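You operate a simulated robot arm through the tools that you are given. There is no shell and no other tool.

You are at the controls of a simulated robot arm. One attempt, no reset.

JOB
Retest the red mat's pump head at 2 bar, then vent it.
Fine: seat, clamp and plug it on the tester, vent shut; air knob shut for the test; leave it clamped and plugged.

The check looks at the end state, three seconds after you hand in, the way a careful person would. Anything else that was tipped, shoved, dropped, spilled or broken makes it a failure.

ROBOT AND FRAMES
A 6-joint arm with a three-finger gripper, fixed in place. Base frame: the origin is at the foot of the arm, x ahead of it, y to its left, z up; the work surface is at about z = 729. Units: mm, degrees, N and s.
Its first joint turns from -166.0 to 166.0 degrees. Payload 4.89 kg.
The TCP is the grasp point between the finger pads, 30 mm short of the fingertips. In the tool frame z runs along the fingers and y along their closing line. The gripper opens to 164 mm. The gripper's body begins 125 mm behind the TCP.
Orientation is that of the tool frame in the base frame, as a unit quaternion [w, x, y, z]. With the fingers straight down and closing along the base's y, the tool's x points along the base's -x, its y along +y and its z along -z.

CONTROLS
- The arm moves only by the tool jog_arm. Its argument "targets" is a list of rows, each an object (a shift or turn left out is 0, a gripper value left out holds the last) with "jaw": the opening, from 0 (shut) to 1 (fully open); "translation": the shift along the tool's x, y, z in cm, a list of three; "angular": the turn, a rotation vector about the tool's x, y, z in degrees, a list of three. In form: [{"jaw": jaw, "translation": [dx, dy, dz], "angular": [wx, wy, wz]}, ...]. A call has 1 to 20 rows; each row is the pose to reach, as a shift and turn from the pose commanded when the call began, along the tool's axes at that moment. Each row takes 0.2 s and may step no farther than 50 mm and 8.6 degrees from the row before; otherwise, or with a gripper value out of range, the whole call is refused. Where a pose cannot be reached the arm comes as near as it can. A force on the tool above 90 N (or 10 N above the force at the start of the call, whichever is more), or a blocked arm, ends the call early, and 0.2 s more pass. Each finger travels about 108 mm/s and halts on what it meets, pressing with about 35 N; the grip force reading is that of the motor and also rises with nothing between the fingers. The clock runs only during rows and for 0.2 s after the last one: add rows that repeat a pose to give the fingers time. It gives the time, the measured TCP pose, the force on the tool (base axes), the opening and the grip force at its end, in the units of the frame above (readings bear some noise), with the torque about the TCP (base axes, N m) and any sound that the robot's microphone picked up.
- Cameras (640 x 400 px; columns grow to the right, rows downward): "scene" is fixed at [49.2, 650.1, 1458.4]; the picture's right is [-0.75, -0.66, 0.00], its down [-0.29, 0.32, -0.90] and it looks along [0.60, -0.68, -0.43] (base axes); focal length 308 px, centre (320, 200). "wrist" rides on the gripper at [76, -2, -152] in the tool frame; the picture's right is [0.02, 1.00, 0.00], its down [-0.88, 0.02, -0.47] and it looks along [-0.47, 0.01, 0.88] (tool axes); focal length 247 px, centre (320, 200). There is no depth. A picture from a camera that has moved, and an enlarged one, comes with that camera's place and axes in the base frame and with its lens.
- camera(camera): a new picture of that camera. The clock stands still meanwhile.
- raise_lower(by): slides the trunk up (or, below 0, down) by that many mm; the arm rides with it, the base frame stays. It gives what a move gives, with no picture.
- enlarge(camera, box): a new picture of the part [left, top, right, bottom] of that camera's present view, enlarged. The clock stands still meanwhile.
- job_done(): hands the job in; it is judged then, once.

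Places have to be worked out from the pictures, the camera data and where the tool is seen. Open the gripper and draw the arm clear of the work before you hand the job in, unless the task says otherwise.

The tools are called after ">>>" by a JSON object that holds its "method" and its "body". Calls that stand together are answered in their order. jog_arm: Moves the arm, as the interface text tells. Its arguments: {"type":"object","properties":{"targets":{"type":"array","items":{"type":"object","properties":{"jaw":{"type":"number"},"translation":{"type":"array","items":{"type":"number"}},"angular":{"type":"array","items":{"type":"number"}}}}}},"required":["targets"]} The other tools are called the same way: raise_lower (by) slides the trunk up or down; camera (camera) takes a picture; enlarge (camera, box) takes an enlarged picture of a part of a camera's view; job_done () hands the job in.

At the start:

```text
time: 0.0
eef_pos: [714.7, 2.4, 1274.1]
tcp_rot: [0.0, 0.0, 1.0, 0.0]
contact_force: [-0.5, 0.1, -0.3]
wrist_torque: [0.0, -0.03, 0.01]
finger_gap: 163.9
finger_force: 0.1
trunk travel left (down, up): [-175.0, 215.0]
```

scene: 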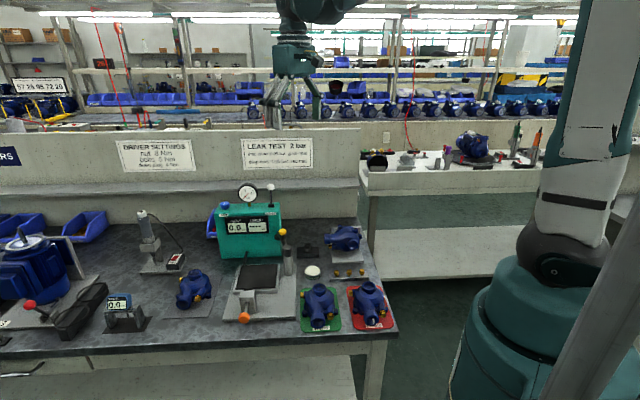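
wrist: 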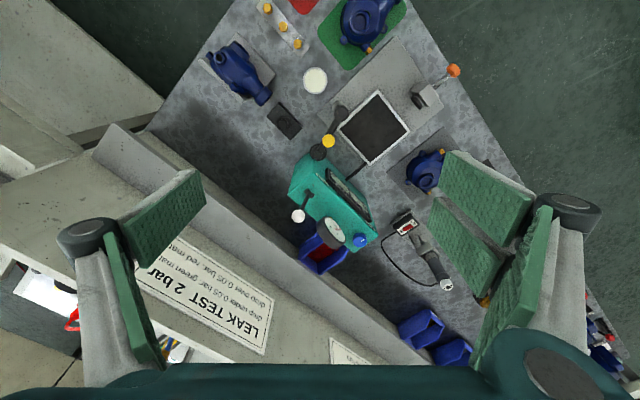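

I'll start by looking closely at the tester, signs and mats before moving anything.

>>> {"method": "enlarge", "body": {"camera": "scene", "box": [200, 170, 320, 245]}}

>>> {"method": "enlarge", "body": {"camera": "scene", "box": [220, 230, 320, 335]}}

>>> {"method": "enlarge", "body": {"camera": "scene", "box": [290, 215, 410, 340]}}

>>> {"method": "enlarge", "body": {"camera": "scene", "box": [110, 130, 330, 180]}}

>>> {"method": "enlarge", "body": {"camera": "wrist", "box": [200, 0, 480, 175]}}

>>> {"method": "enlarge", "body": {"camera": "wrist", "box": [270, 120, 410, 280]}}

>>> {"method": "enlarge", "body": {"camera": "wrist", "box": [130, 230, 290, 360]}}

```text
5.33 times, centred on (260, 208) of scene
camera zoom: at [49.2, 650.1, 1458.4], right [-0.75, -0.66, 0.0], down [-0.29, 0.32, -0.9], along [0.6, -0.68, -0.43], focal length 1644 px, centre (640, 160)
```

zoom: 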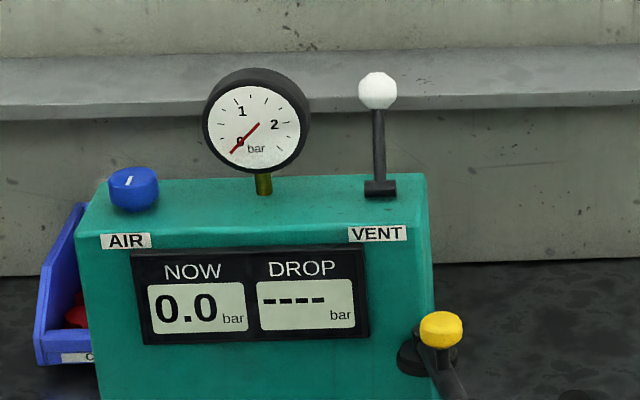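

```text
3.81 times, centred on (270, 282) of scene
camera zoom: at [49.2, 650.1, 1458.4], right [-0.75, -0.66, 0.0], down [-0.29, 0.32, -0.9], along [0.6, -0.68, -0.43], focal length 1174 px, centre (510, -114)
```

zoom: 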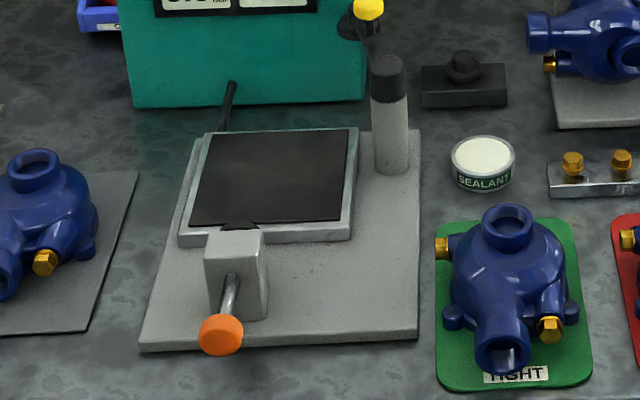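

```text
3.20 times, centred on (350, 278) of scene
camera zoom: at [49.2, 650.1, 1458.4], right [-0.75, -0.66, 0.0], down [-0.29, 0.32, -0.9], along [0.6, -0.68, -0.43], focal length 986 px, centre (224, -48)
```

zoom: 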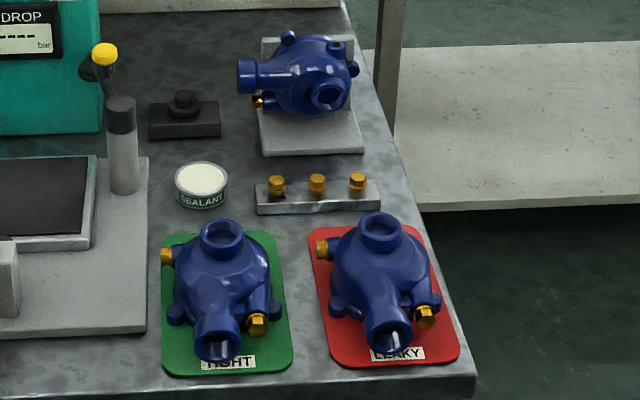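

```text
2.91 times, centred on (220, 155) of scene
camera zoom: at [49.2, 650.1, 1458.4], right [-0.75, -0.66, 0.0], down [-0.29, 0.32, -0.9], along [0.6, -0.68, -0.43], focal length 897 px, centre (611, 331)
```

zoom: 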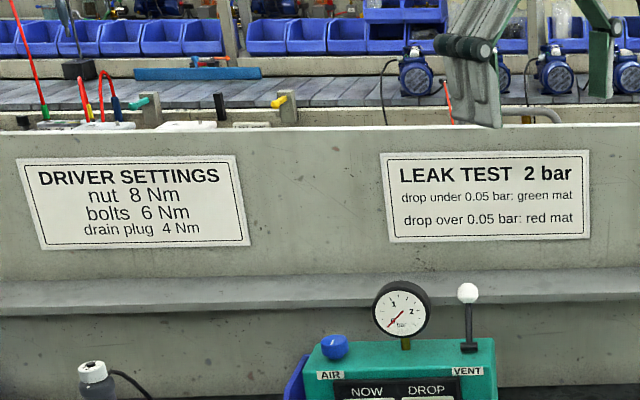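

```text
2.29 times, centred on (340, 88) of wrist
camera zoom: at [638.3, 1.0, 1427.2], right [-0.02, 1.0, 0.0], down [0.88, 0.02, 0.47], along [0.47, 0.01, -0.88], focal length 564 px, centre (274, 457)
```

zoom: 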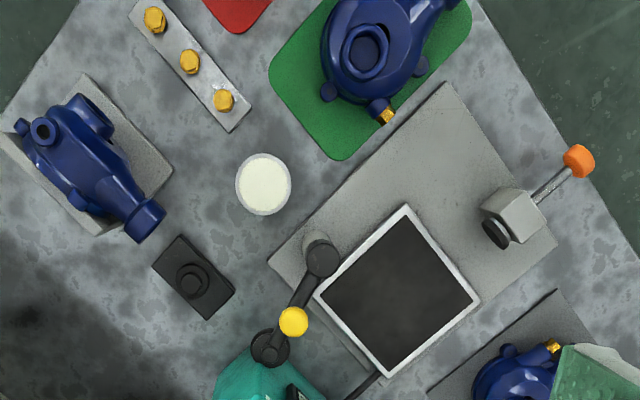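

```text
2.50 times, centred on (340, 200) of wrist
camera zoom: at [638.3, 1.0, 1427.2], right [-0.02, 1.0, 0.0], down [0.88, 0.02, 0.47], along [0.47, 0.01, -0.88], focal length 617 px, centre (270, 200)
```

zoom: 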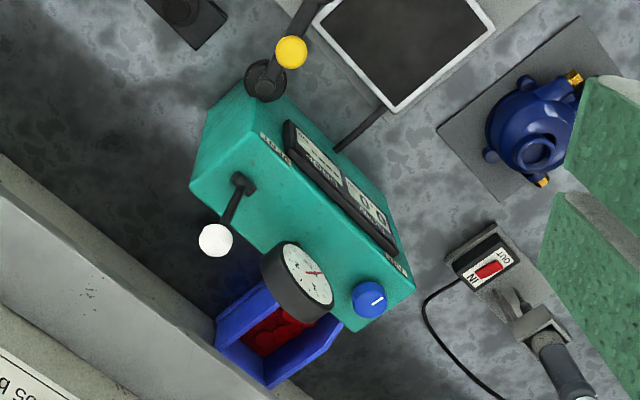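

```text
3.08 times, centred on (210, 295) of wrist
camera zoom: at [638.3, 1.0, 1427.2], right [-0.02, 1.0, 0.0], down [0.88, 0.02, 0.47], along [0.47, 0.01, -0.88], focal length 760 px, centre (658, -92)
```

zoom: 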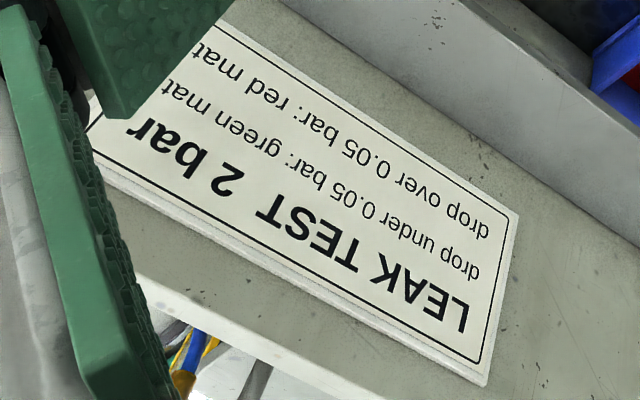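

The tester has a rubber seat, an orange-knobbed clamp, a yellow-knobbed plug arm, a blue AIR knob and a white VENT lever. The red mat's head looks to be near (425,-20), close to the base, so I'll draw the tool back toward it for a better wrist view.

>>> {"method": "jog_arm", "body": {"targets": [{"translation": [4.5, 0, 0]}, {"translation": [9, 0, 0]}, {"translation": [13, 0, 0]}, {"translation": [13, 0, 0]}]}}

>>> {"method": "camera", "body": {"camera": "wrist"}}

>>> {"method": "camera", "body": {"camera": "scene"}}

```text
time: 1.0
eef_pos: [583.0, 2.6, 1274.3]
tcp_rot: [0.0, 0.0, 1.0, 0.0]
contact_force: [-1.8, -0.2, 0.4]
wrist_torque: [0.02, -0.27, 0.02]
finger_gap: 164.0
finger_force: 0.0
trunk travel left (down, up): [-175.0, 215.0]
```

```text
taken
camera wrist: at [507.1, 0.8, 1427.3], right [-0.02, 1.0, 0.0], down [0.88, 0.02, 0.47], along [0.47, 0.01, -0.88], focal length 247 px, centre (320, 200)
```

wrist: 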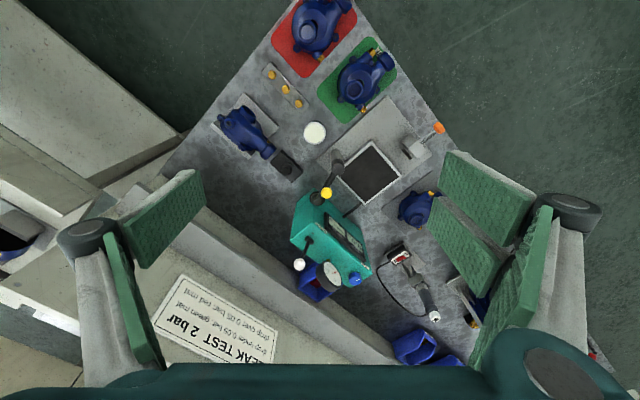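

```text
taken
```

scene: 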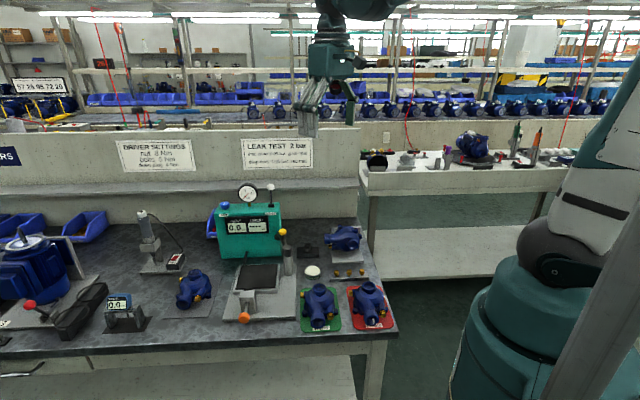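

The arm tracks well. I'll zoom in on the mats and tester from this angle to get coordinates.

>>> {"method": "enlarge", "body": {"camera": "wrist", "box": [260, 0, 420, 120]}}

>>> {"method": "enlarge", "body": {"camera": "wrist", "box": [290, 90, 450, 210]}}

>>> {"method": "enlarge", "body": {"camera": "wrist", "box": [270, 170, 400, 300]}}

>>> {"method": "enlarge", "body": {"camera": "scene", "box": [260, 215, 320, 275]}}

>>> {"method": "enlarge", "body": {"camera": "scene", "box": [340, 270, 400, 335]}}

>>> {"method": "enlarge", "body": {"camera": "scene", "box": [225, 255, 305, 330]}}

```text
3.33 times, centred on (340, 60) of wrist
camera zoom: at [507.1, 0.8, 1427.3], right [-0.02, 1.0, 0.0], down [0.88, 0.02, 0.47], along [0.47, 0.01, -0.88], focal length 823 px, centre (253, 667)
```

zoom: 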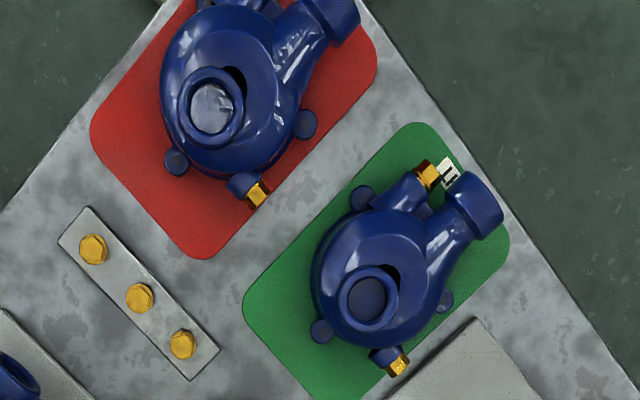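

```text
3.33 times, centred on (370, 150) of wrist
camera zoom: at [507.1, 0.8, 1427.3], right [-0.02, 1.0, 0.0], down [0.88, 0.02, 0.47], along [0.47, 0.01, -0.88], focal length 823 px, centre (153, 367)
```

zoom: 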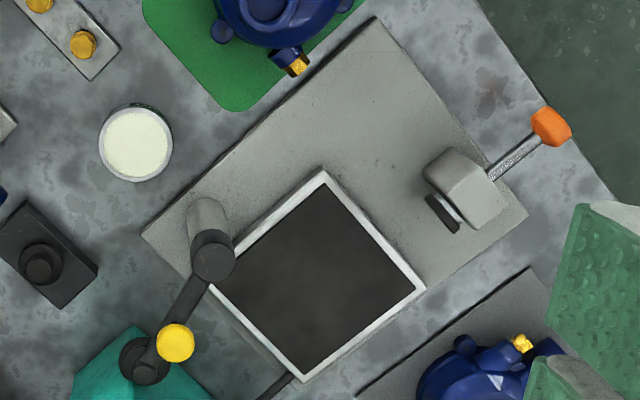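

```text
3.08 times, centred on (335, 235) of wrist
camera zoom: at [507.1, 0.8, 1427.3], right [-0.02, 1.0, 0.0], down [0.88, 0.02, 0.47], along [0.47, 0.01, -0.88], focal length 760 px, centre (274, 92)
```

zoom: 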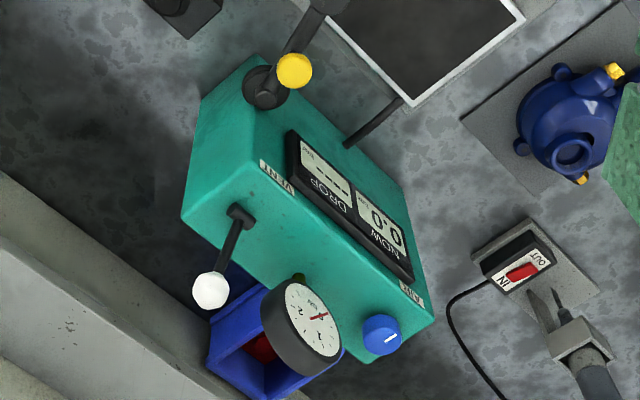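

```text
6.67 times, centred on (290, 245) of scene
camera zoom: at [49.2, 650.1, 1458.4], right [-0.75, -0.66, 0.0], down [-0.29, 0.32, -0.9], along [0.6, -0.68, -0.43], focal length 2055 px, centre (520, -100)
```

zoom: 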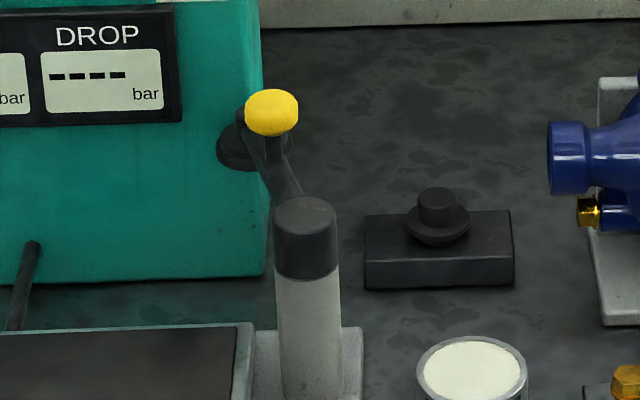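

```text
6.15 times, centred on (370, 302) of scene
camera zoom: at [49.2, 650.1, 1458.4], right [-0.75, -0.66, 0.0], down [-0.29, 0.32, -0.9], along [0.6, -0.68, -0.43], focal length 1897 px, centre (12, -431)
```

zoom: 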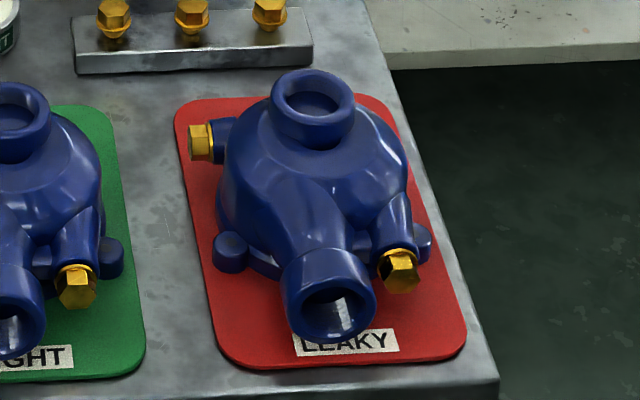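

```text
5.33 times, centred on (265, 292) of scene
camera zoom: at [49.2, 650.1, 1458.4], right [-0.75, -0.66, 0.0], down [-0.29, 0.32, -0.9], along [0.6, -0.68, -0.43], focal length 1644 px, centre (613, -293)
```

zoom: 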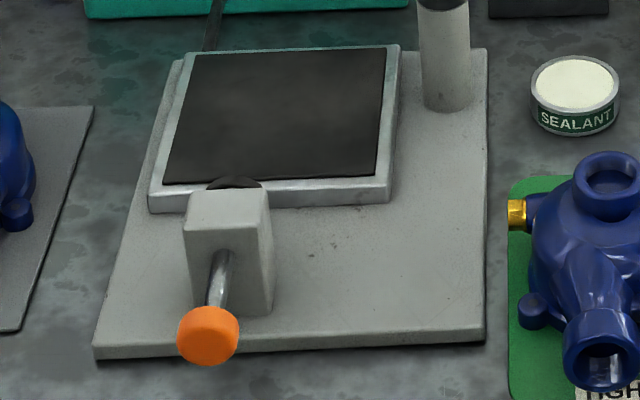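

From triangulation, the table is turned 45°. I place the red head's eye top near (438,-27,794), the pad centre near (780,148,753), the plug axis at z≈786, the yellow knob near (777,22,881) and the clamp post near (723,49). The red head is close to the base, so I'll raise the trunk to help the arm reach in.

>>> {"method": "raise_lower", "body": {"by": 200}}

```text
time: 3.2
eef_pos: [585.5, 2.4, 1474.7]
tcp_rot: [-0.001, 0.0, 1.0, -0.001]
contact_force: [0.1, -0.1, -0.4]
wrist_torque: [0.03, 0.01, 0.02]
finger_gap: 164.2
finger_force: 0.1
trunk travel left (down, up): [-375.0, 15.0]
```

Trunk is up. Next I'll lower the tool toward the red mat while turning it 45° to line up with the table, stopping high to inspect.

>>> {"method": "jog_arm", "body": {"targets": [{"translation": [1.5, 0, 4.1], "angular": [0, 0, 5]}, {"translation": [3.0, 0, 8.2], "angular": [0, 0, 10]}, {"translation": [4.5, 0, 12.3], "angular": [0, 0, 15]}, {"translation": [6.0, 0, 16.4], "angular": [0, 0, 20]}, {"translation": [7.5, 0, 20.5], "angular": [0, 0, 25]}, {"translation": [9.0, 0, 24.6], "angular": [0, 0, 30]}, {"translation": [10.5, 0, 28.7], "angular": [0, 0, 35]}, {"translation": [12.0, 0, 32.8], "angular": [0, 0, 40]}, {"translation": [13.5, 0, 36.9], "angular": [0, 0, 45]}, {"translation": [13.5, 0, 36.9], "angular": [0, 0, 45]}]}}

>>> {"method": "camera", "body": {"camera": "wrist"}}

>>> {"method": "camera", "body": {"camera": "scene"}}

```text
time: 5.4
eef_pos: [450.5, 2.4, 1105.6]
tcp_rot: [0.0, 0.383, 0.924, 0.0]
contact_force: [1.6, -0.6, 0.0]
wrist_torque: [0.01, 0.16, -0.01]
finger_gap: 164.0
finger_force: 0.0
trunk travel left (down, up): [-375.0, 15.0]
```

```text
taken
camera wrist: at [395.5, 55.6, 1258.3], right [0.69, 0.72, 0.0], down [0.64, -0.61, 0.47], along [0.34, -0.33, -0.88], focal length 247 px, centre (320, 200)
```

wrist: 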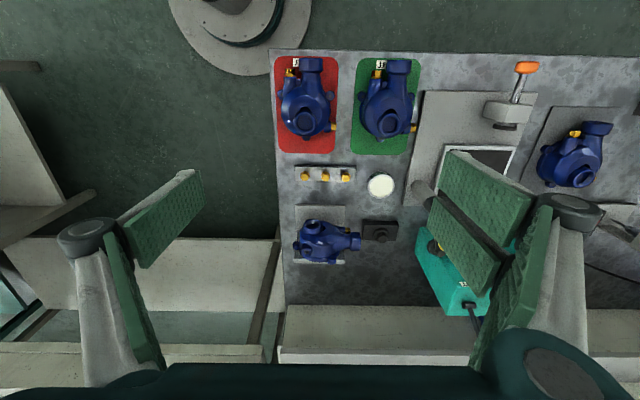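

```text
taken
```

scene: 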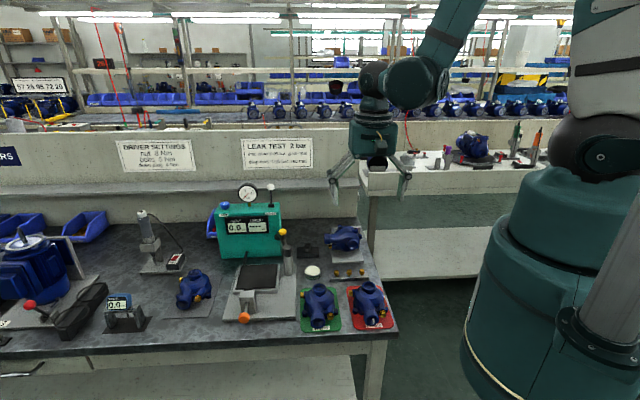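

The pose was reached and the view is now table-aligned. I'll zoom in on the red head and on the tester from here.

>>> {"method": "enlarge", "body": {"camera": "wrist", "box": [265, 45, 345, 160]}}

>>> {"method": "enlarge", "body": {"camera": "wrist", "box": [345, 45, 425, 160]}}

>>> {"method": "enlarge", "body": {"camera": "wrist", "box": [390, 50, 550, 200]}}

>>> {"method": "enlarge", "body": {"camera": "scene", "box": [340, 270, 400, 335]}}

```text
3.48 times, centred on (305, 102) of wrist
camera zoom: at [395.5, 55.6, 1258.3], right [0.69, 0.72, 0.0], down [0.64, -0.61, 0.47], along [0.34, -0.33, -0.88], focal length 859 px, centre (372, 539)
```

zoom: 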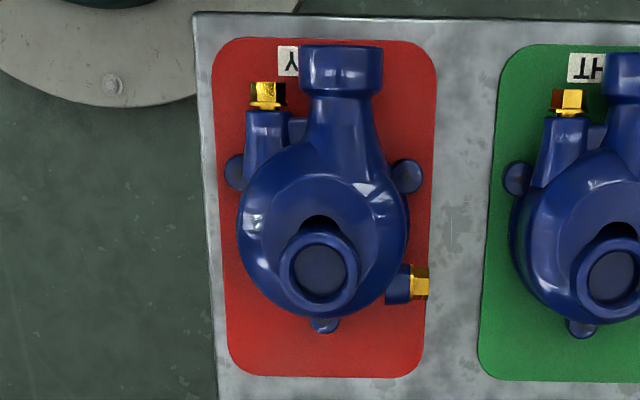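

```text
3.48 times, centred on (385, 102) of wrist
camera zoom: at [395.5, 55.6, 1258.3], right [0.69, 0.72, 0.0], down [0.64, -0.61, 0.47], along [0.34, -0.33, -0.88], focal length 859 px, centre (94, 539)
```

zoom: 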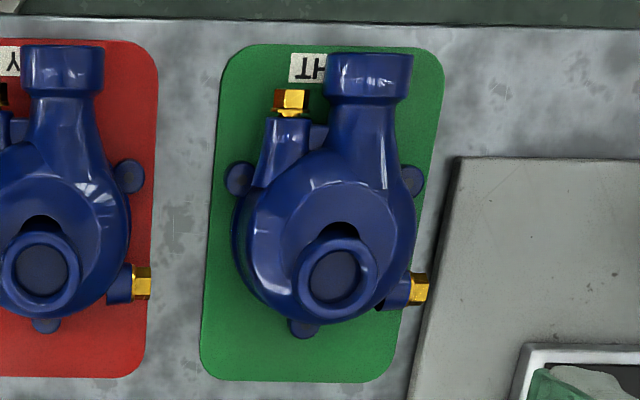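

```text
2.67 times, centred on (470, 125) of wrist
camera zoom: at [395.5, 55.6, 1258.3], right [0.69, 0.72, 0.0], down [0.64, -0.61, 0.47], along [0.34, -0.33, -0.88], focal length 659 px, centre (-80, 400)
```

zoom: 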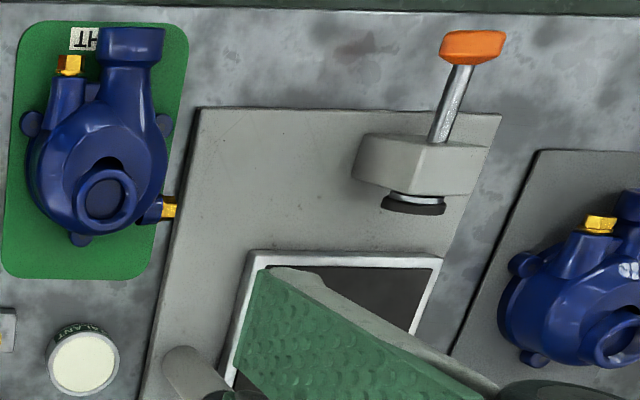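

```text
6.15 times, centred on (370, 302) of scene
camera zoom: at [49.2, 650.1, 1458.4], right [-0.75, -0.66, 0.0], down [-0.29, 0.32, -0.9], along [0.6, -0.68, -0.43], focal length 1897 px, centre (12, -431)
```

zoom: 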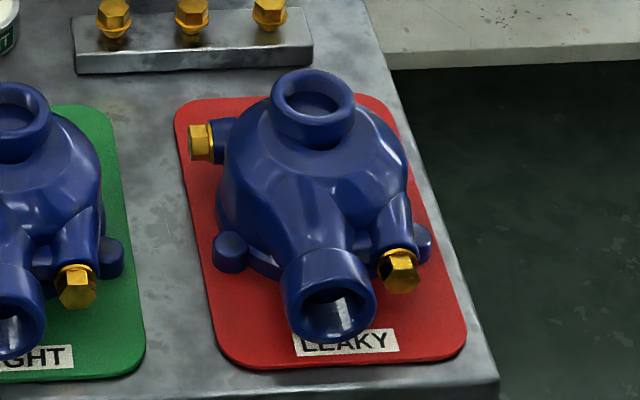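

The head sits square to the table: flange centre near u=292.5, v=314 with u=(x+y)/√2 and v=(x−y)/√2, the eye about 15 mm behind that, and the outlet 12 mm to +u facing the table edge. I'll move above the body and descend to z≈900 for a closer look.

>>> {"method": "jog_arm", "body": {"targets": [{"translation": [0.2, -0.6, 4.1]}, {"translation": [0.4, -1.2, 8.2]}, {"translation": [0.5, -1.8, 12.3]}, {"translation": [0.6, -2.4, 16.4]}, {"translation": [0.7, -2.8, 20.5]}, {"translation": [0.7, -2.8, 20.5]}]}}

>>> {"method": "camera", "body": {"camera": "wrist"}}

>>> {"method": "camera", "body": {"camera": "scene"}}

```text
time: 6.8
eef_pos: [493.0, -15.9, 1041.9]
tcp_rot: [0.0, 0.383, 0.924, 0.0]
contact_force: [-0.2, 0.3, -0.3]
wrist_torque: [0.01, 0.09, 0.01]
finger_gap: 164.1
finger_force: 0.1
out of reach, approached as far as the arm can: row 2, 3, 4, 5, 6
trunk travel left (down, up): [-375.0, 15.0]
```

```text
taken
camera wrist: at [438.3, 37.2, 1193.9], right [0.69, 0.72, 0.0], down [0.64, -0.61, 0.47], along [0.34, -0.33, -0.88], focal length 247 px, centre (320, 200)
```

wrist: 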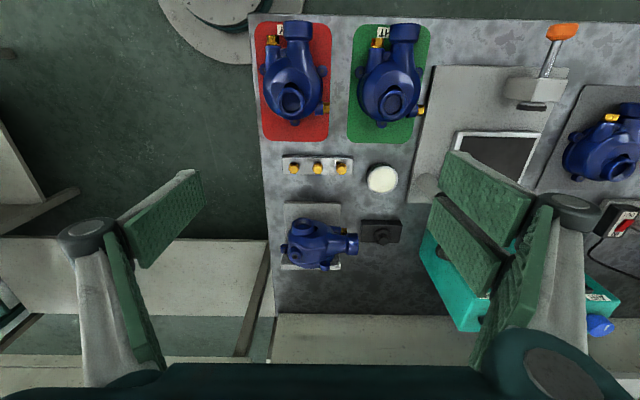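

```text
taken
```

scene: 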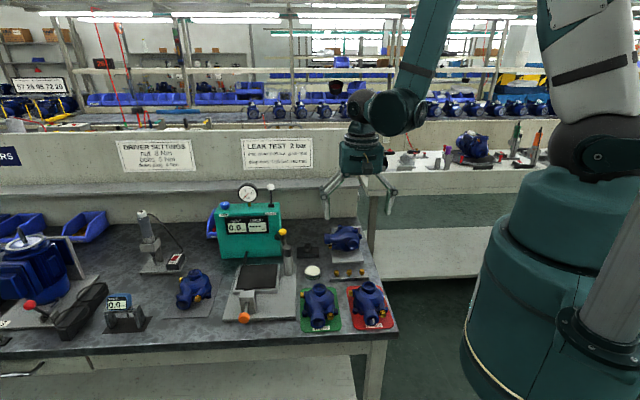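

Reaching lower isn't possible with the trunk up. The numbers show the arm reaches in closer when the trunk is lower relative to the work, so I'll rise first and then lower the trunk.

>>> {"method": "jog_arm", "body": {"targets": [{"translation": [0, 0, -4.8]}, {"translation": [0, 0, -9.6]}, {"translation": [0, 0, -14.4]}, {"translation": [0, 0, -19.2]}, {"translation": [0, 0, -24]}, {"translation": [0, 0, -24]}]}}

```text
time: 8.2
eef_pos: [492.3, -13.4, 1280.6]
tcp_rot: [0.0, 0.383, 0.924, 0.0]
contact_force: [-0.9, -0.6, 0.5]
wrist_torque: [0.01, -0.13, -0.02]
finger_gap: 163.9
finger_force: 0.0
trunk travel left (down, up): [-375.0, 15.0]
```

Commands now track from the true pose. Lowering the trunk 375 mm brings the tool to z≈906, still above everything nearby.

>>> {"method": "raise_lower", "body": {"by": -375}}

>>> {"method": "camera", "body": {"camera": "wrist"}}

>>> {"method": "camera", "body": {"camera": "scene"}}

```text
time: 11.8
eef_pos: [493.3, -15.2, 905.0]
tcp_rot: [0.0, 0.383, 0.924, 0.0]
contact_force: [-0.4, -0.1, 0.0]
wrist_torque: [0.04, 0.02, 0.0]
finger_gap: 163.9
finger_force: 0.1
trunk travel left (down, up): [0.0, 390.0]
```

```text
taken
camera wrist: at [438.1, 38.8, 1057.8], right [0.69, 0.72, 0.0], down [0.64, -0.61, 0.47], along [0.34, -0.33, -0.88], focal length 247 px, centre (320, 200)
```

wrist: 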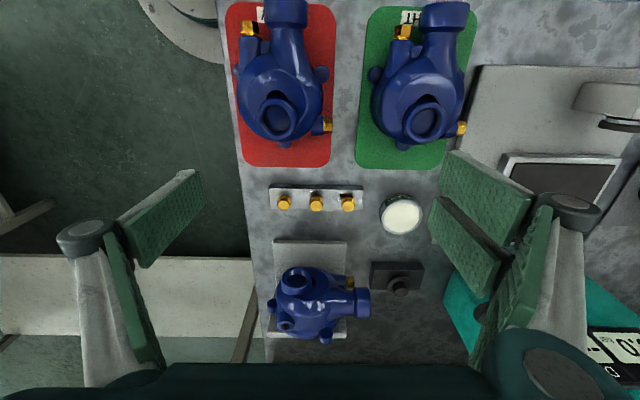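

```text
taken
```

scene: 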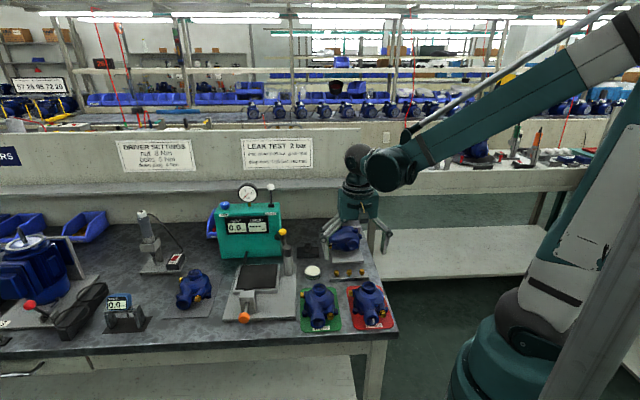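

The trunk is fully down and the tool is at z=905. Now I'll slide over the red head's body centre at this height to check reach and refine the head's position.

>>> {"method": "jog_arm", "body": {"targets": [{"translation": [1.7, -1.55, 0]}, {"translation": [3.4, -3.1, 0]}, {"translation": [4.9, -4.5, 0]}, {"translation": [4.9, -4.5, 0]}]}}

>>> {"method": "camera", "body": {"camera": "wrist"}}

>>> {"method": "enlarge", "body": {"camera": "scene", "box": [310, 130, 430, 340]}}

```text
time: 12.8
eef_pos: [425.9, -10.8, 906.1]
tcp_rot: [0.0, 0.383, 0.924, 0.0]
contact_force: [1.4, 0.9, -1.0]
wrist_torque: [-0.01, 0.07, 0.03]
finger_gap: 164.1
finger_force: 0.1
trunk travel left (down, up): [0.0, 390.0]
```

```text
taken
camera wrist: at [372.0, 41.1, 1057.8], right [0.69, 0.72, 0.0], down [0.64, -0.61, 0.47], along [0.34, -0.33, -0.88], focal length 247 px, centre (320, 200)
```

wrist: 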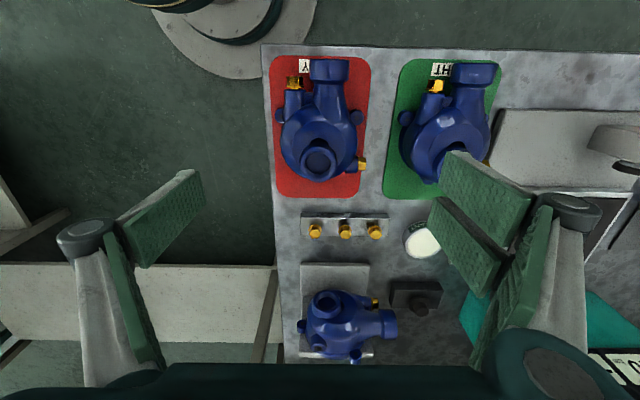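

```text
1.90 times, centred on (370, 235) of scene
camera zoom: at [49.2, 650.1, 1458.4], right [-0.75, -0.66, 0.0], down [-0.29, 0.32, -0.9], along [0.6, -0.68, -0.43], focal length 587 px, centre (225, 133)
```

zoom: 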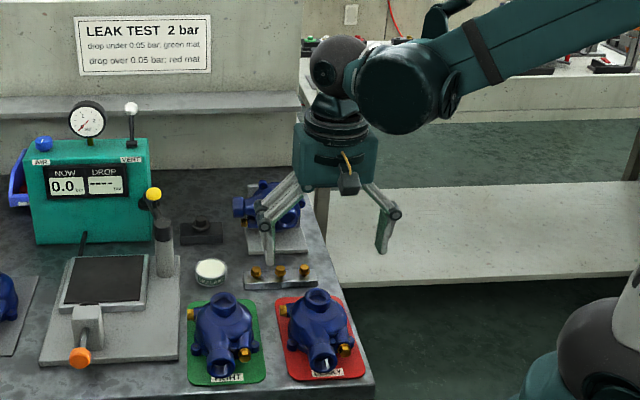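

Reach is good at this trunk height. Zooming the wrist view on the red head for accurate measurement.

>>> {"method": "enlarge", "body": {"camera": "wrist", "box": [260, 45, 380, 205]}}

>>> {"method": "enlarge", "body": {"camera": "wrist", "box": [280, 100, 380, 200]}}

```text
2.50 times, centred on (320, 125) of wrist
camera zoom: at [372.0, 41.1, 1057.8], right [0.69, 0.72, 0.0], down [0.64, -0.61, 0.47], along [0.34, -0.33, -0.88], focal length 617 px, centre (320, 388)
```

zoom: 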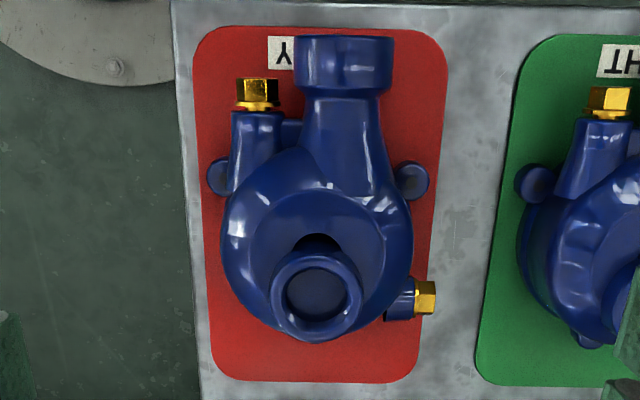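

```text
4.00 times, centred on (330, 150) of wrist
camera zoom: at [372.0, 41.1, 1057.8], right [0.69, 0.72, 0.0], down [0.64, -0.61, 0.47], along [0.34, -0.33, -0.88], focal length 988 px, centre (280, 400)
```

zoom: 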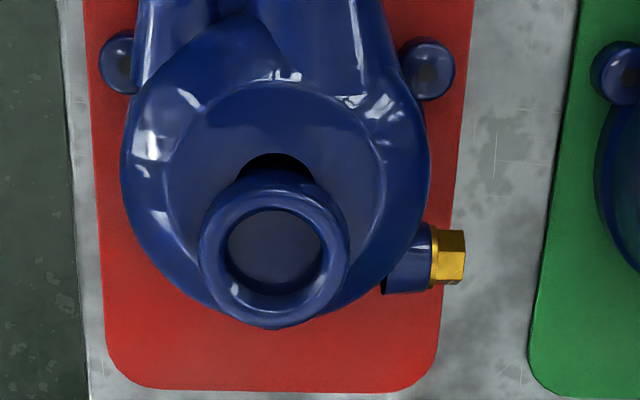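

The head measures: flange centre (u,v)≈(291.7,313), body ~96 mm wide, aligned with the table. I'll grasp the body across u between the front lug and rear boss. Partially closing to ~120 mm so the fingers clear the green head, then descending partway.

>>> {"method": "jog_arm", "body": {"targets": [{"jaw": 0.74, "translation": [-0.2, -0.1, 0.5]}, {"jaw": 0.74, "translation": [-0.42, -0.18, 1.0]}, {"jaw": 0.74, "translation": [-0.42, -0.18, 4.0]}, {"jaw": 0.74, "translation": [-0.42, -0.18, 7.0]}, {"jaw": 0.74, "translation": [-0.42, -0.18, 7.0]}]}}

>>> {"method": "camera", "body": {"camera": "wrist"}}

>>> {"method": "enlarge", "body": {"camera": "scene", "box": [310, 190, 430, 340]}}

```text
time: 14.0
eef_pos: [428.7, -15.8, 834.0]
tcp_rot: [0.0, 0.384, 0.923, 0.0]
contact_force: [-1.7, 0.1, -0.5]
wrist_torque: [0.0, -0.1, -0.01]
finger_gap: 121.2
finger_force: 0.1
trunk travel left (down, up): [0.0, 390.0]
```

```text
taken
camera wrist: at [373.4, 37.3, 986.8], right [0.69, 0.72, 0.0], down [0.64, -0.61, 0.47], along [0.34, -0.33, -0.88], focal length 247 px, centre (320, 200)
```

wrist: 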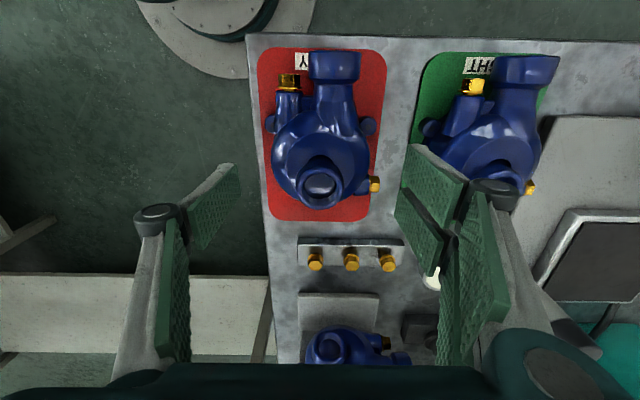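

```text
2.67 times, centred on (370, 265) of scene
camera zoom: at [49.2, 650.1, 1458.4], right [-0.75, -0.66, 0.0], down [-0.29, 0.32, -0.9], along [0.6, -0.68, -0.43], focal length 822 px, centre (187, 27)
```

zoom: 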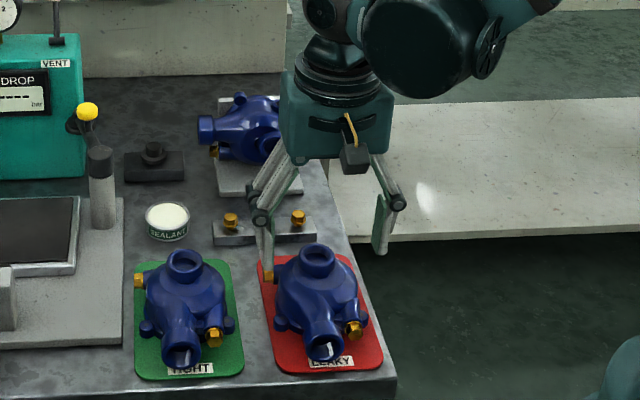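

Positions look centred (u≈292, v≈314). Descending to TCP z≈772, with fingertips at ~742 beside the body's cylindrical wall.

>>> {"method": "jog_arm", "body": {"targets": [{"translation": [0.13, -0.03, 2.0]}, {"translation": [0.13, -0.03, 4.0]}, {"translation": [0.13, -0.03, 5.2]}, {"translation": [0.13, -0.03, 6.2]}, {"translation": [0.13, -0.03, 6.2]}]}}

>>> {"method": "camera", "body": {"camera": "wrist"}}

>>> {"method": "enlarge", "body": {"camera": "scene", "box": [320, 230, 420, 340]}}

```text
time: 15.2
eef_pos: [426.7, -14.3, 773.5]
tcp_rot: [0.0, 0.383, 0.924, -0.001]
contact_force: [-0.1, 0.9, 0.2]
wrist_torque: [0.01, -0.01, 0.01]
finger_gap: 121.4
finger_force: 0.1
trunk travel left (down, up): [0.0, 390.0]
```

```text
taken
camera wrist: at [372.3, 38.5, 925.6], right [0.69, 0.72, 0.0], down [0.64, -0.61, 0.47], along [0.34, -0.33, -0.88], focal length 247 px, centre (320, 200)
```

wrist: 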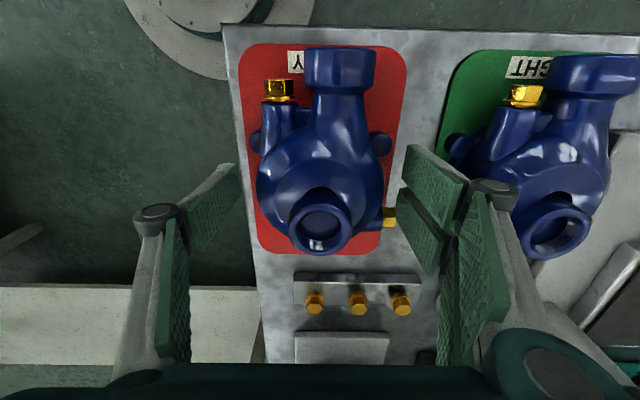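

```text
3.64 times, centred on (370, 285) of scene
camera zoom: at [49.2, 650.1, 1458.4], right [-0.75, -0.66, 0.0], down [-0.29, 0.32, -0.9], along [0.6, -0.68, -0.43], focal length 1121 px, centre (138, -109)
```

zoom: 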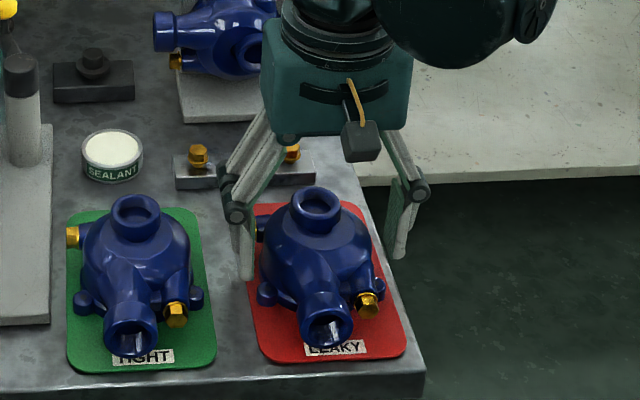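

The fingers are between the front lug and rear boss on both sides, clear. Closing on the body.

>>> {"method": "jog_arm", "body": {"targets": [{"jaw": 0.3}, {"jaw": 0.3}, {"jaw": 0.3}, {"jaw": 0.3}]}}

>>> {"method": "camera", "body": {"camera": "wrist"}}

>>> {"method": "enlarge", "body": {"camera": "scene", "box": [320, 230, 420, 340]}}

```text
time: 16.2
eef_pos: [427.1, -14.5, 774.2]
tcp_rot: [0.001, 0.383, 0.924, 0.0]
contact_force: [0.9, 1.8, 3.1]
wrist_torque: [0.17, -0.15, -0.07]
finger_gap: 91.6
finger_force: 35.0
trunk travel left (down, up): [0.0, 390.0]
```

```text
taken
camera wrist: at [372.5, 38.5, 925.7], right [0.69, 0.72, 0.0], down [0.64, -0.61, 0.47], along [0.34, -0.33, -0.88], focal length 247 px, centre (320, 200)
```

wrist: 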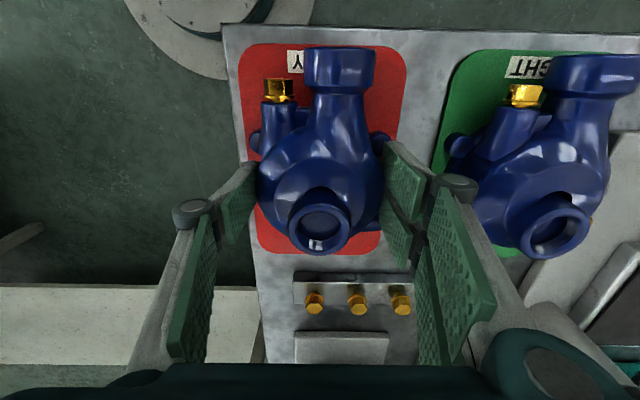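

```text
3.64 times, centred on (370, 285) of scene
camera zoom: at [49.2, 650.1, 1458.4], right [-0.75, -0.66, 0.0], down [-0.29, 0.32, -0.9], along [0.6, -0.68, -0.43], focal length 1121 px, centre (138, -109)
```

zoom: 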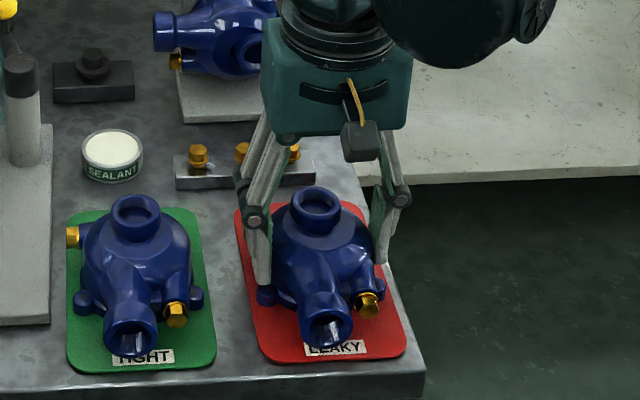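

Gripped firmly at 91.6 mm with 35 N, head undisturbed. Lifting a small amount first to check the hold and weight.

>>> {"method": "jog_arm", "body": {"targets": [{"translation": [0, 0, -0.5]}, {"translation": [0, 0, -1.2]}, {"translation": [0, 0, -2.5]}, {"translation": [0, 0, -2.5]}, {"translation": [0, 0, -2.5]}]}}

>>> {"method": "camera", "body": {"camera": "wrist"}}

>>> {"method": "enlarge", "body": {"camera": "scene", "box": [320, 230, 420, 340]}}

```text
time: 17.4
eef_pos: [426.5, -14.5, 796.8]
tcp_rot: [0.0, 0.383, 0.924, 0.0]
contact_force: [-0.1, -0.5, -5.8]
wrist_torque: [-0.03, -0.05, 0.0]
finger_gap: 91.5
finger_force: 35.1
trunk travel left (down, up): [0.0, 390.0]
```

```text
taken
camera wrist: at [372.0, 38.0, 949.9], right [0.69, 0.72, 0.0], down [0.64, -0.61, 0.47], along [0.34, -0.33, -0.88], focal length 247 px, centre (320, 200)
```

wrist: 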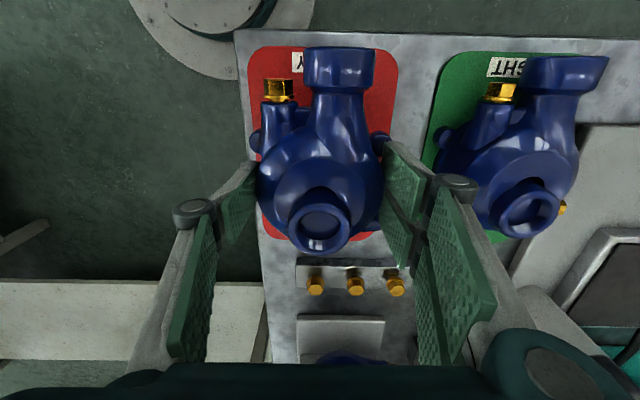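

```text
3.64 times, centred on (370, 285) of scene
camera zoom: at [49.2, 650.1, 1458.4], right [-0.75, -0.66, 0.0], down [-0.29, 0.32, -0.9], along [0.6, -0.68, -0.43], focal length 1121 px, centre (138, -109)
```

zoom: 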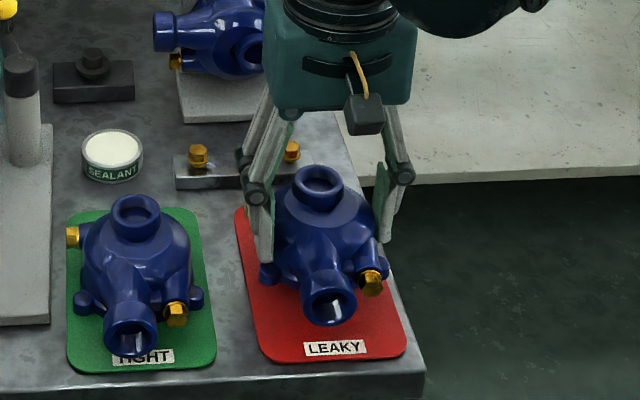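

The head lifts cleanly and level (about 6 N). Lifting to z≈930 and carrying it across toward a point above the tester pad.

>>> {"method": "jog_arm", "body": {"targets": [{"translation": [0, 0, -3]}, {"translation": [0, 0, -7]}, {"translation": [0, 0, -11]}, {"translation": [0, 0, -13.3]}, {"translation": [-1, 3, -13.3]}, {"translation": [-2.5, 7, -13.3]}, {"translation": [-4, 11, -13.3]}, {"translation": [-5.5, 15, -13.3]}, {"translation": [-7, 19, -13.3]}, {"translation": [-8.5, 23, -13.3]}, {"translation": [-10, 27, -13.3]}, {"translation": [-11.5, 31, -13.3]}, {"translation": [-12.8, 34.5, -13.3]}, {"translation": [-13.4, 36.4, -13.3]}, {"translation": [-13.4, 36.4, -13.3]}, {"translation": [-13.4, 36.4, -13.3]}]}}

>>> {"method": "camera", "body": {"camera": "wrist"}}

>>> {"method": "camera", "body": {"camera": "scene"}}

```text
time: 20.8
eef_pos: [779.4, 149.1, 930.9]
tcp_rot: [0.0, 0.383, 0.924, 0.0]
contact_force: [0.5, -0.5, -5.5]
wrist_torque: [-0.05, 0.01, -0.03]
finger_gap: 91.6
finger_force: 35.0
trunk travel left (down, up): [0.0, 390.0]
```

```text
taken
camera wrist: at [724.1, 201.2, 1083.4], right [0.69, 0.72, 0.0], down [0.64, -0.61, 0.47], along [0.34, -0.33, -0.88], focal length 247 px, centre (320, 200)
```

wrist: 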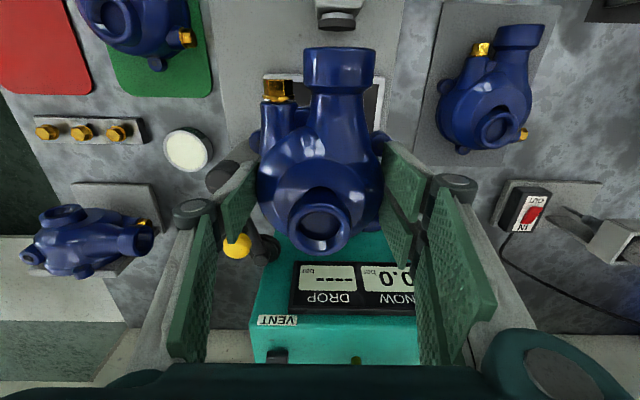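

```text
taken
```

scene: 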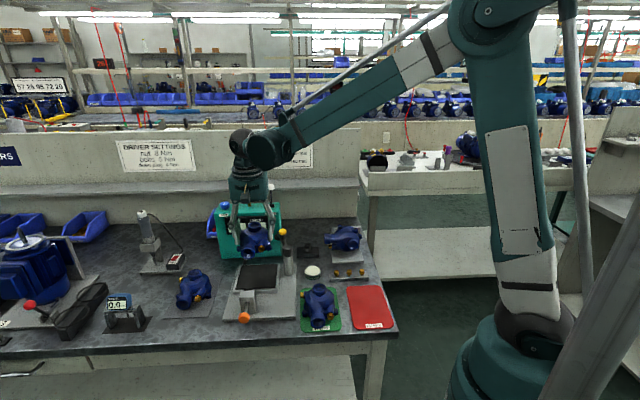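

Now above the pad. Zooming to refine the plug, post and pad positions relative to the carried head.

>>> {"method": "enlarge", "body": {"camera": "wrist", "box": [190, 0, 450, 165]}}

>>> {"method": "enlarge", "body": {"camera": "wrist", "box": [190, 130, 430, 280]}}

>>> {"method": "enlarge", "body": {"camera": "scene", "box": [210, 170, 310, 330]}}

```text
2.42 times, centred on (320, 82) of wrist
camera zoom: at [724.1, 201.2, 1083.4], right [0.69, 0.72, 0.0], down [0.64, -0.61, 0.47], along [0.34, -0.33, -0.88], focal length 599 px, centre (320, 485)
```

zoom: 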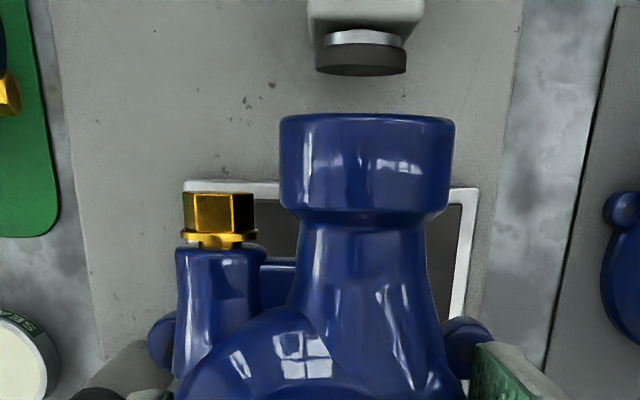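

```text
2.67 times, centred on (310, 205) of wrist
camera zoom: at [724.1, 201.2, 1083.4], right [0.69, 0.72, 0.0], down [0.64, -0.61, 0.47], along [0.34, -0.33, -0.88], focal length 659 px, centre (347, 187)
```

zoom: 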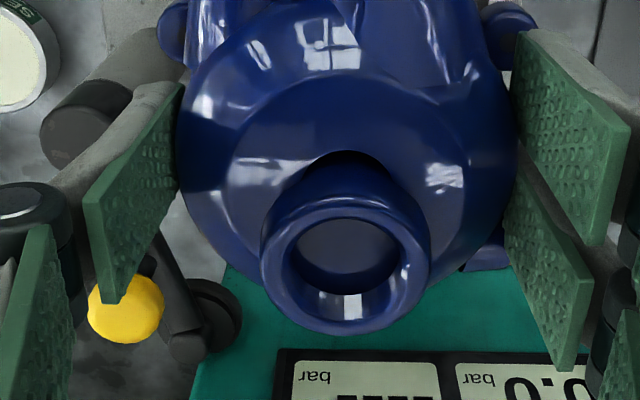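

```text
2.50 times, centred on (260, 250) of scene
camera zoom: at [49.2, 650.1, 1458.4], right [-0.75, -0.66, 0.0], down [-0.29, 0.32, -0.9], along [0.6, -0.68, -0.43], focal length 770 px, centre (470, 75)
```

zoom: 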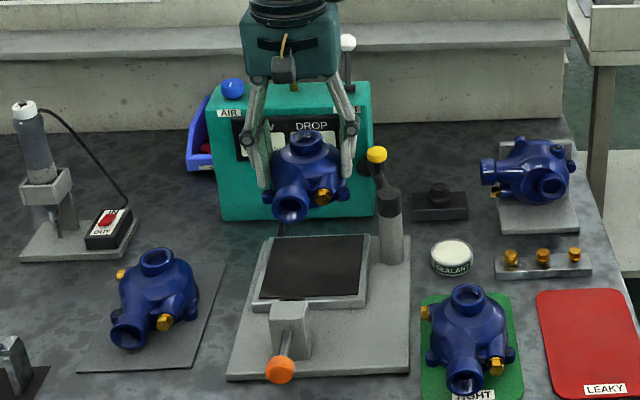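

From this closer view I get the pad centre at u≈659, v≈447, the plug axis at u≈670, and the outlet about 8–10 mm to +u of the TCP. I'll shift +3.5 mm in u and descend to z≈850, then re-measure.

>>> {"method": "jog_arm", "body": {"targets": [{"translation": [-0.1, 0.35, 2.5]}, {"translation": [-0.1, 0.35, 5.5]}, {"translation": [-0.1, 0.35, 8.1]}, {"translation": [-0.1, 0.35, 8.1]}, {"translation": [-0.1, 0.35, 8.1]}]}}

>>> {"method": "camera", "body": {"camera": "wrist"}}

>>> {"method": "enlarge", "body": {"camera": "wrist", "box": [190, 0, 450, 165]}}

>>> {"method": "enlarge", "body": {"camera": "scene", "box": [210, 200, 310, 330]}}

```text
time: 22.0
eef_pos: [781.9, 149.9, 849.0]
tcp_rot: [0.0, 0.383, 0.924, 0.0]
contact_force: [0.4, 1.1, -5.9]
wrist_torque: [-0.01, -0.01, 0.03]
finger_gap: 91.5
finger_force: 34.7
trunk travel left (down, up): [0.0, 390.0]
```

```text
taken
camera wrist: at [727.2, 202.6, 1001.5], right [0.69, 0.72, 0.0], down [0.64, -0.61, 0.47], along [0.34, -0.33, -0.88], focal length 247 px, centre (320, 200)
```

wrist: 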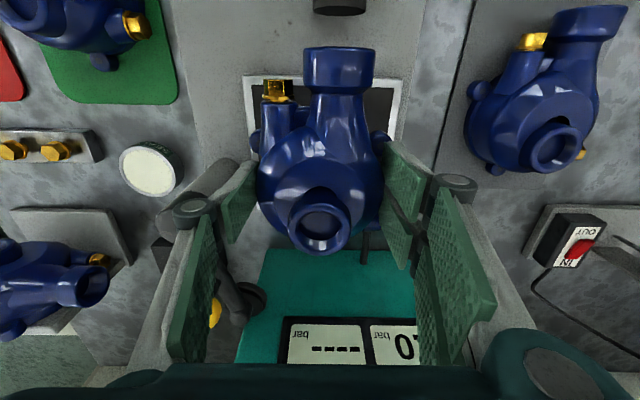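

```text
2.42 times, centred on (320, 82) of wrist
camera zoom: at [727.2, 202.6, 1001.5], right [0.69, 0.72, 0.0], down [0.64, -0.61, 0.47], along [0.34, -0.33, -0.88], focal length 599 px, centre (320, 485)
```

zoom: 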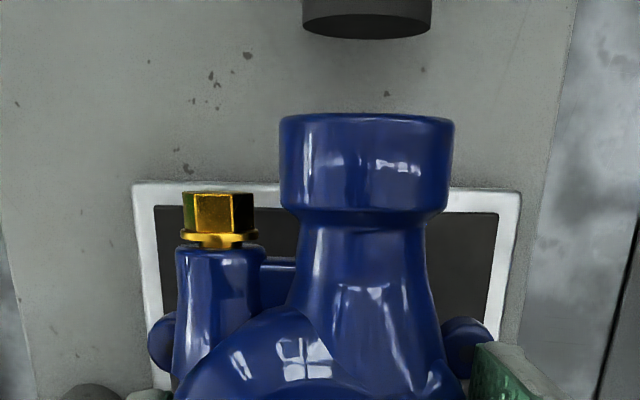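

```text
3.08 times, centred on (260, 265) of scene
camera zoom: at [49.2, 650.1, 1458.4], right [-0.75, -0.66, 0.0], down [-0.29, 0.32, -0.9], along [0.6, -0.68, -0.43], focal length 948 px, centre (505, 0)
```

zoom: 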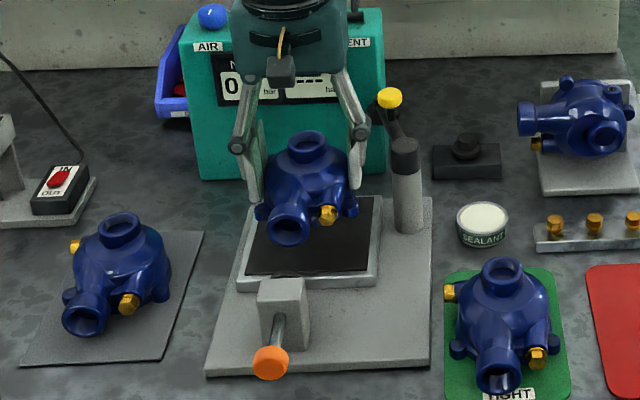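

Plug axis is consistently at u≈670.5 and the pad rim spans u 588–733 (centre ≈660.3), front edge v≈378. I need the pad's back edge to get its centre in v, so I'll zoom in there.

>>> {"method": "enlarge", "body": {"camera": "wrist", "box": [200, 150, 440, 300]}}

>>> {"method": "enlarge", "body": {"camera": "scene", "box": [225, 235, 305, 305]}}

```text
2.67 times, centred on (320, 225) of wrist
camera zoom: at [727.2, 202.6, 1001.5], right [0.69, 0.72, 0.0], down [0.64, -0.61, 0.47], along [0.34, -0.33, -0.88], focal length 659 px, centre (320, 133)
```

zoom: 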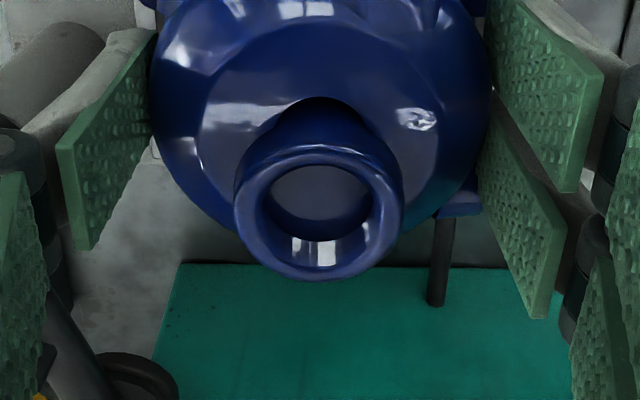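

```text
5.71 times, centred on (265, 270) of scene
camera zoom: at [49.2, 650.1, 1458.4], right [-0.75, -0.66, 0.0], down [-0.29, 0.32, -0.9], along [0.6, -0.68, -0.43], focal length 1761 px, centre (634, -200)
```

zoom: 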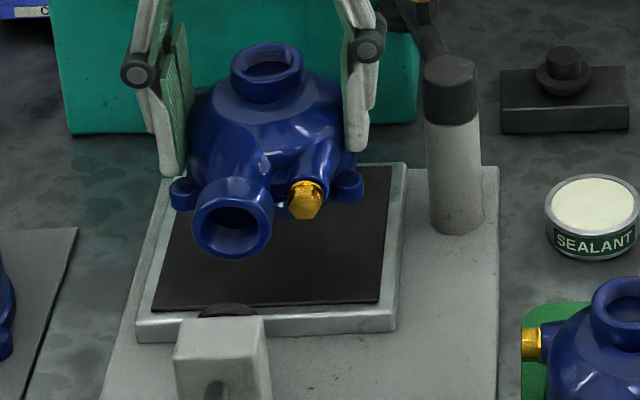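

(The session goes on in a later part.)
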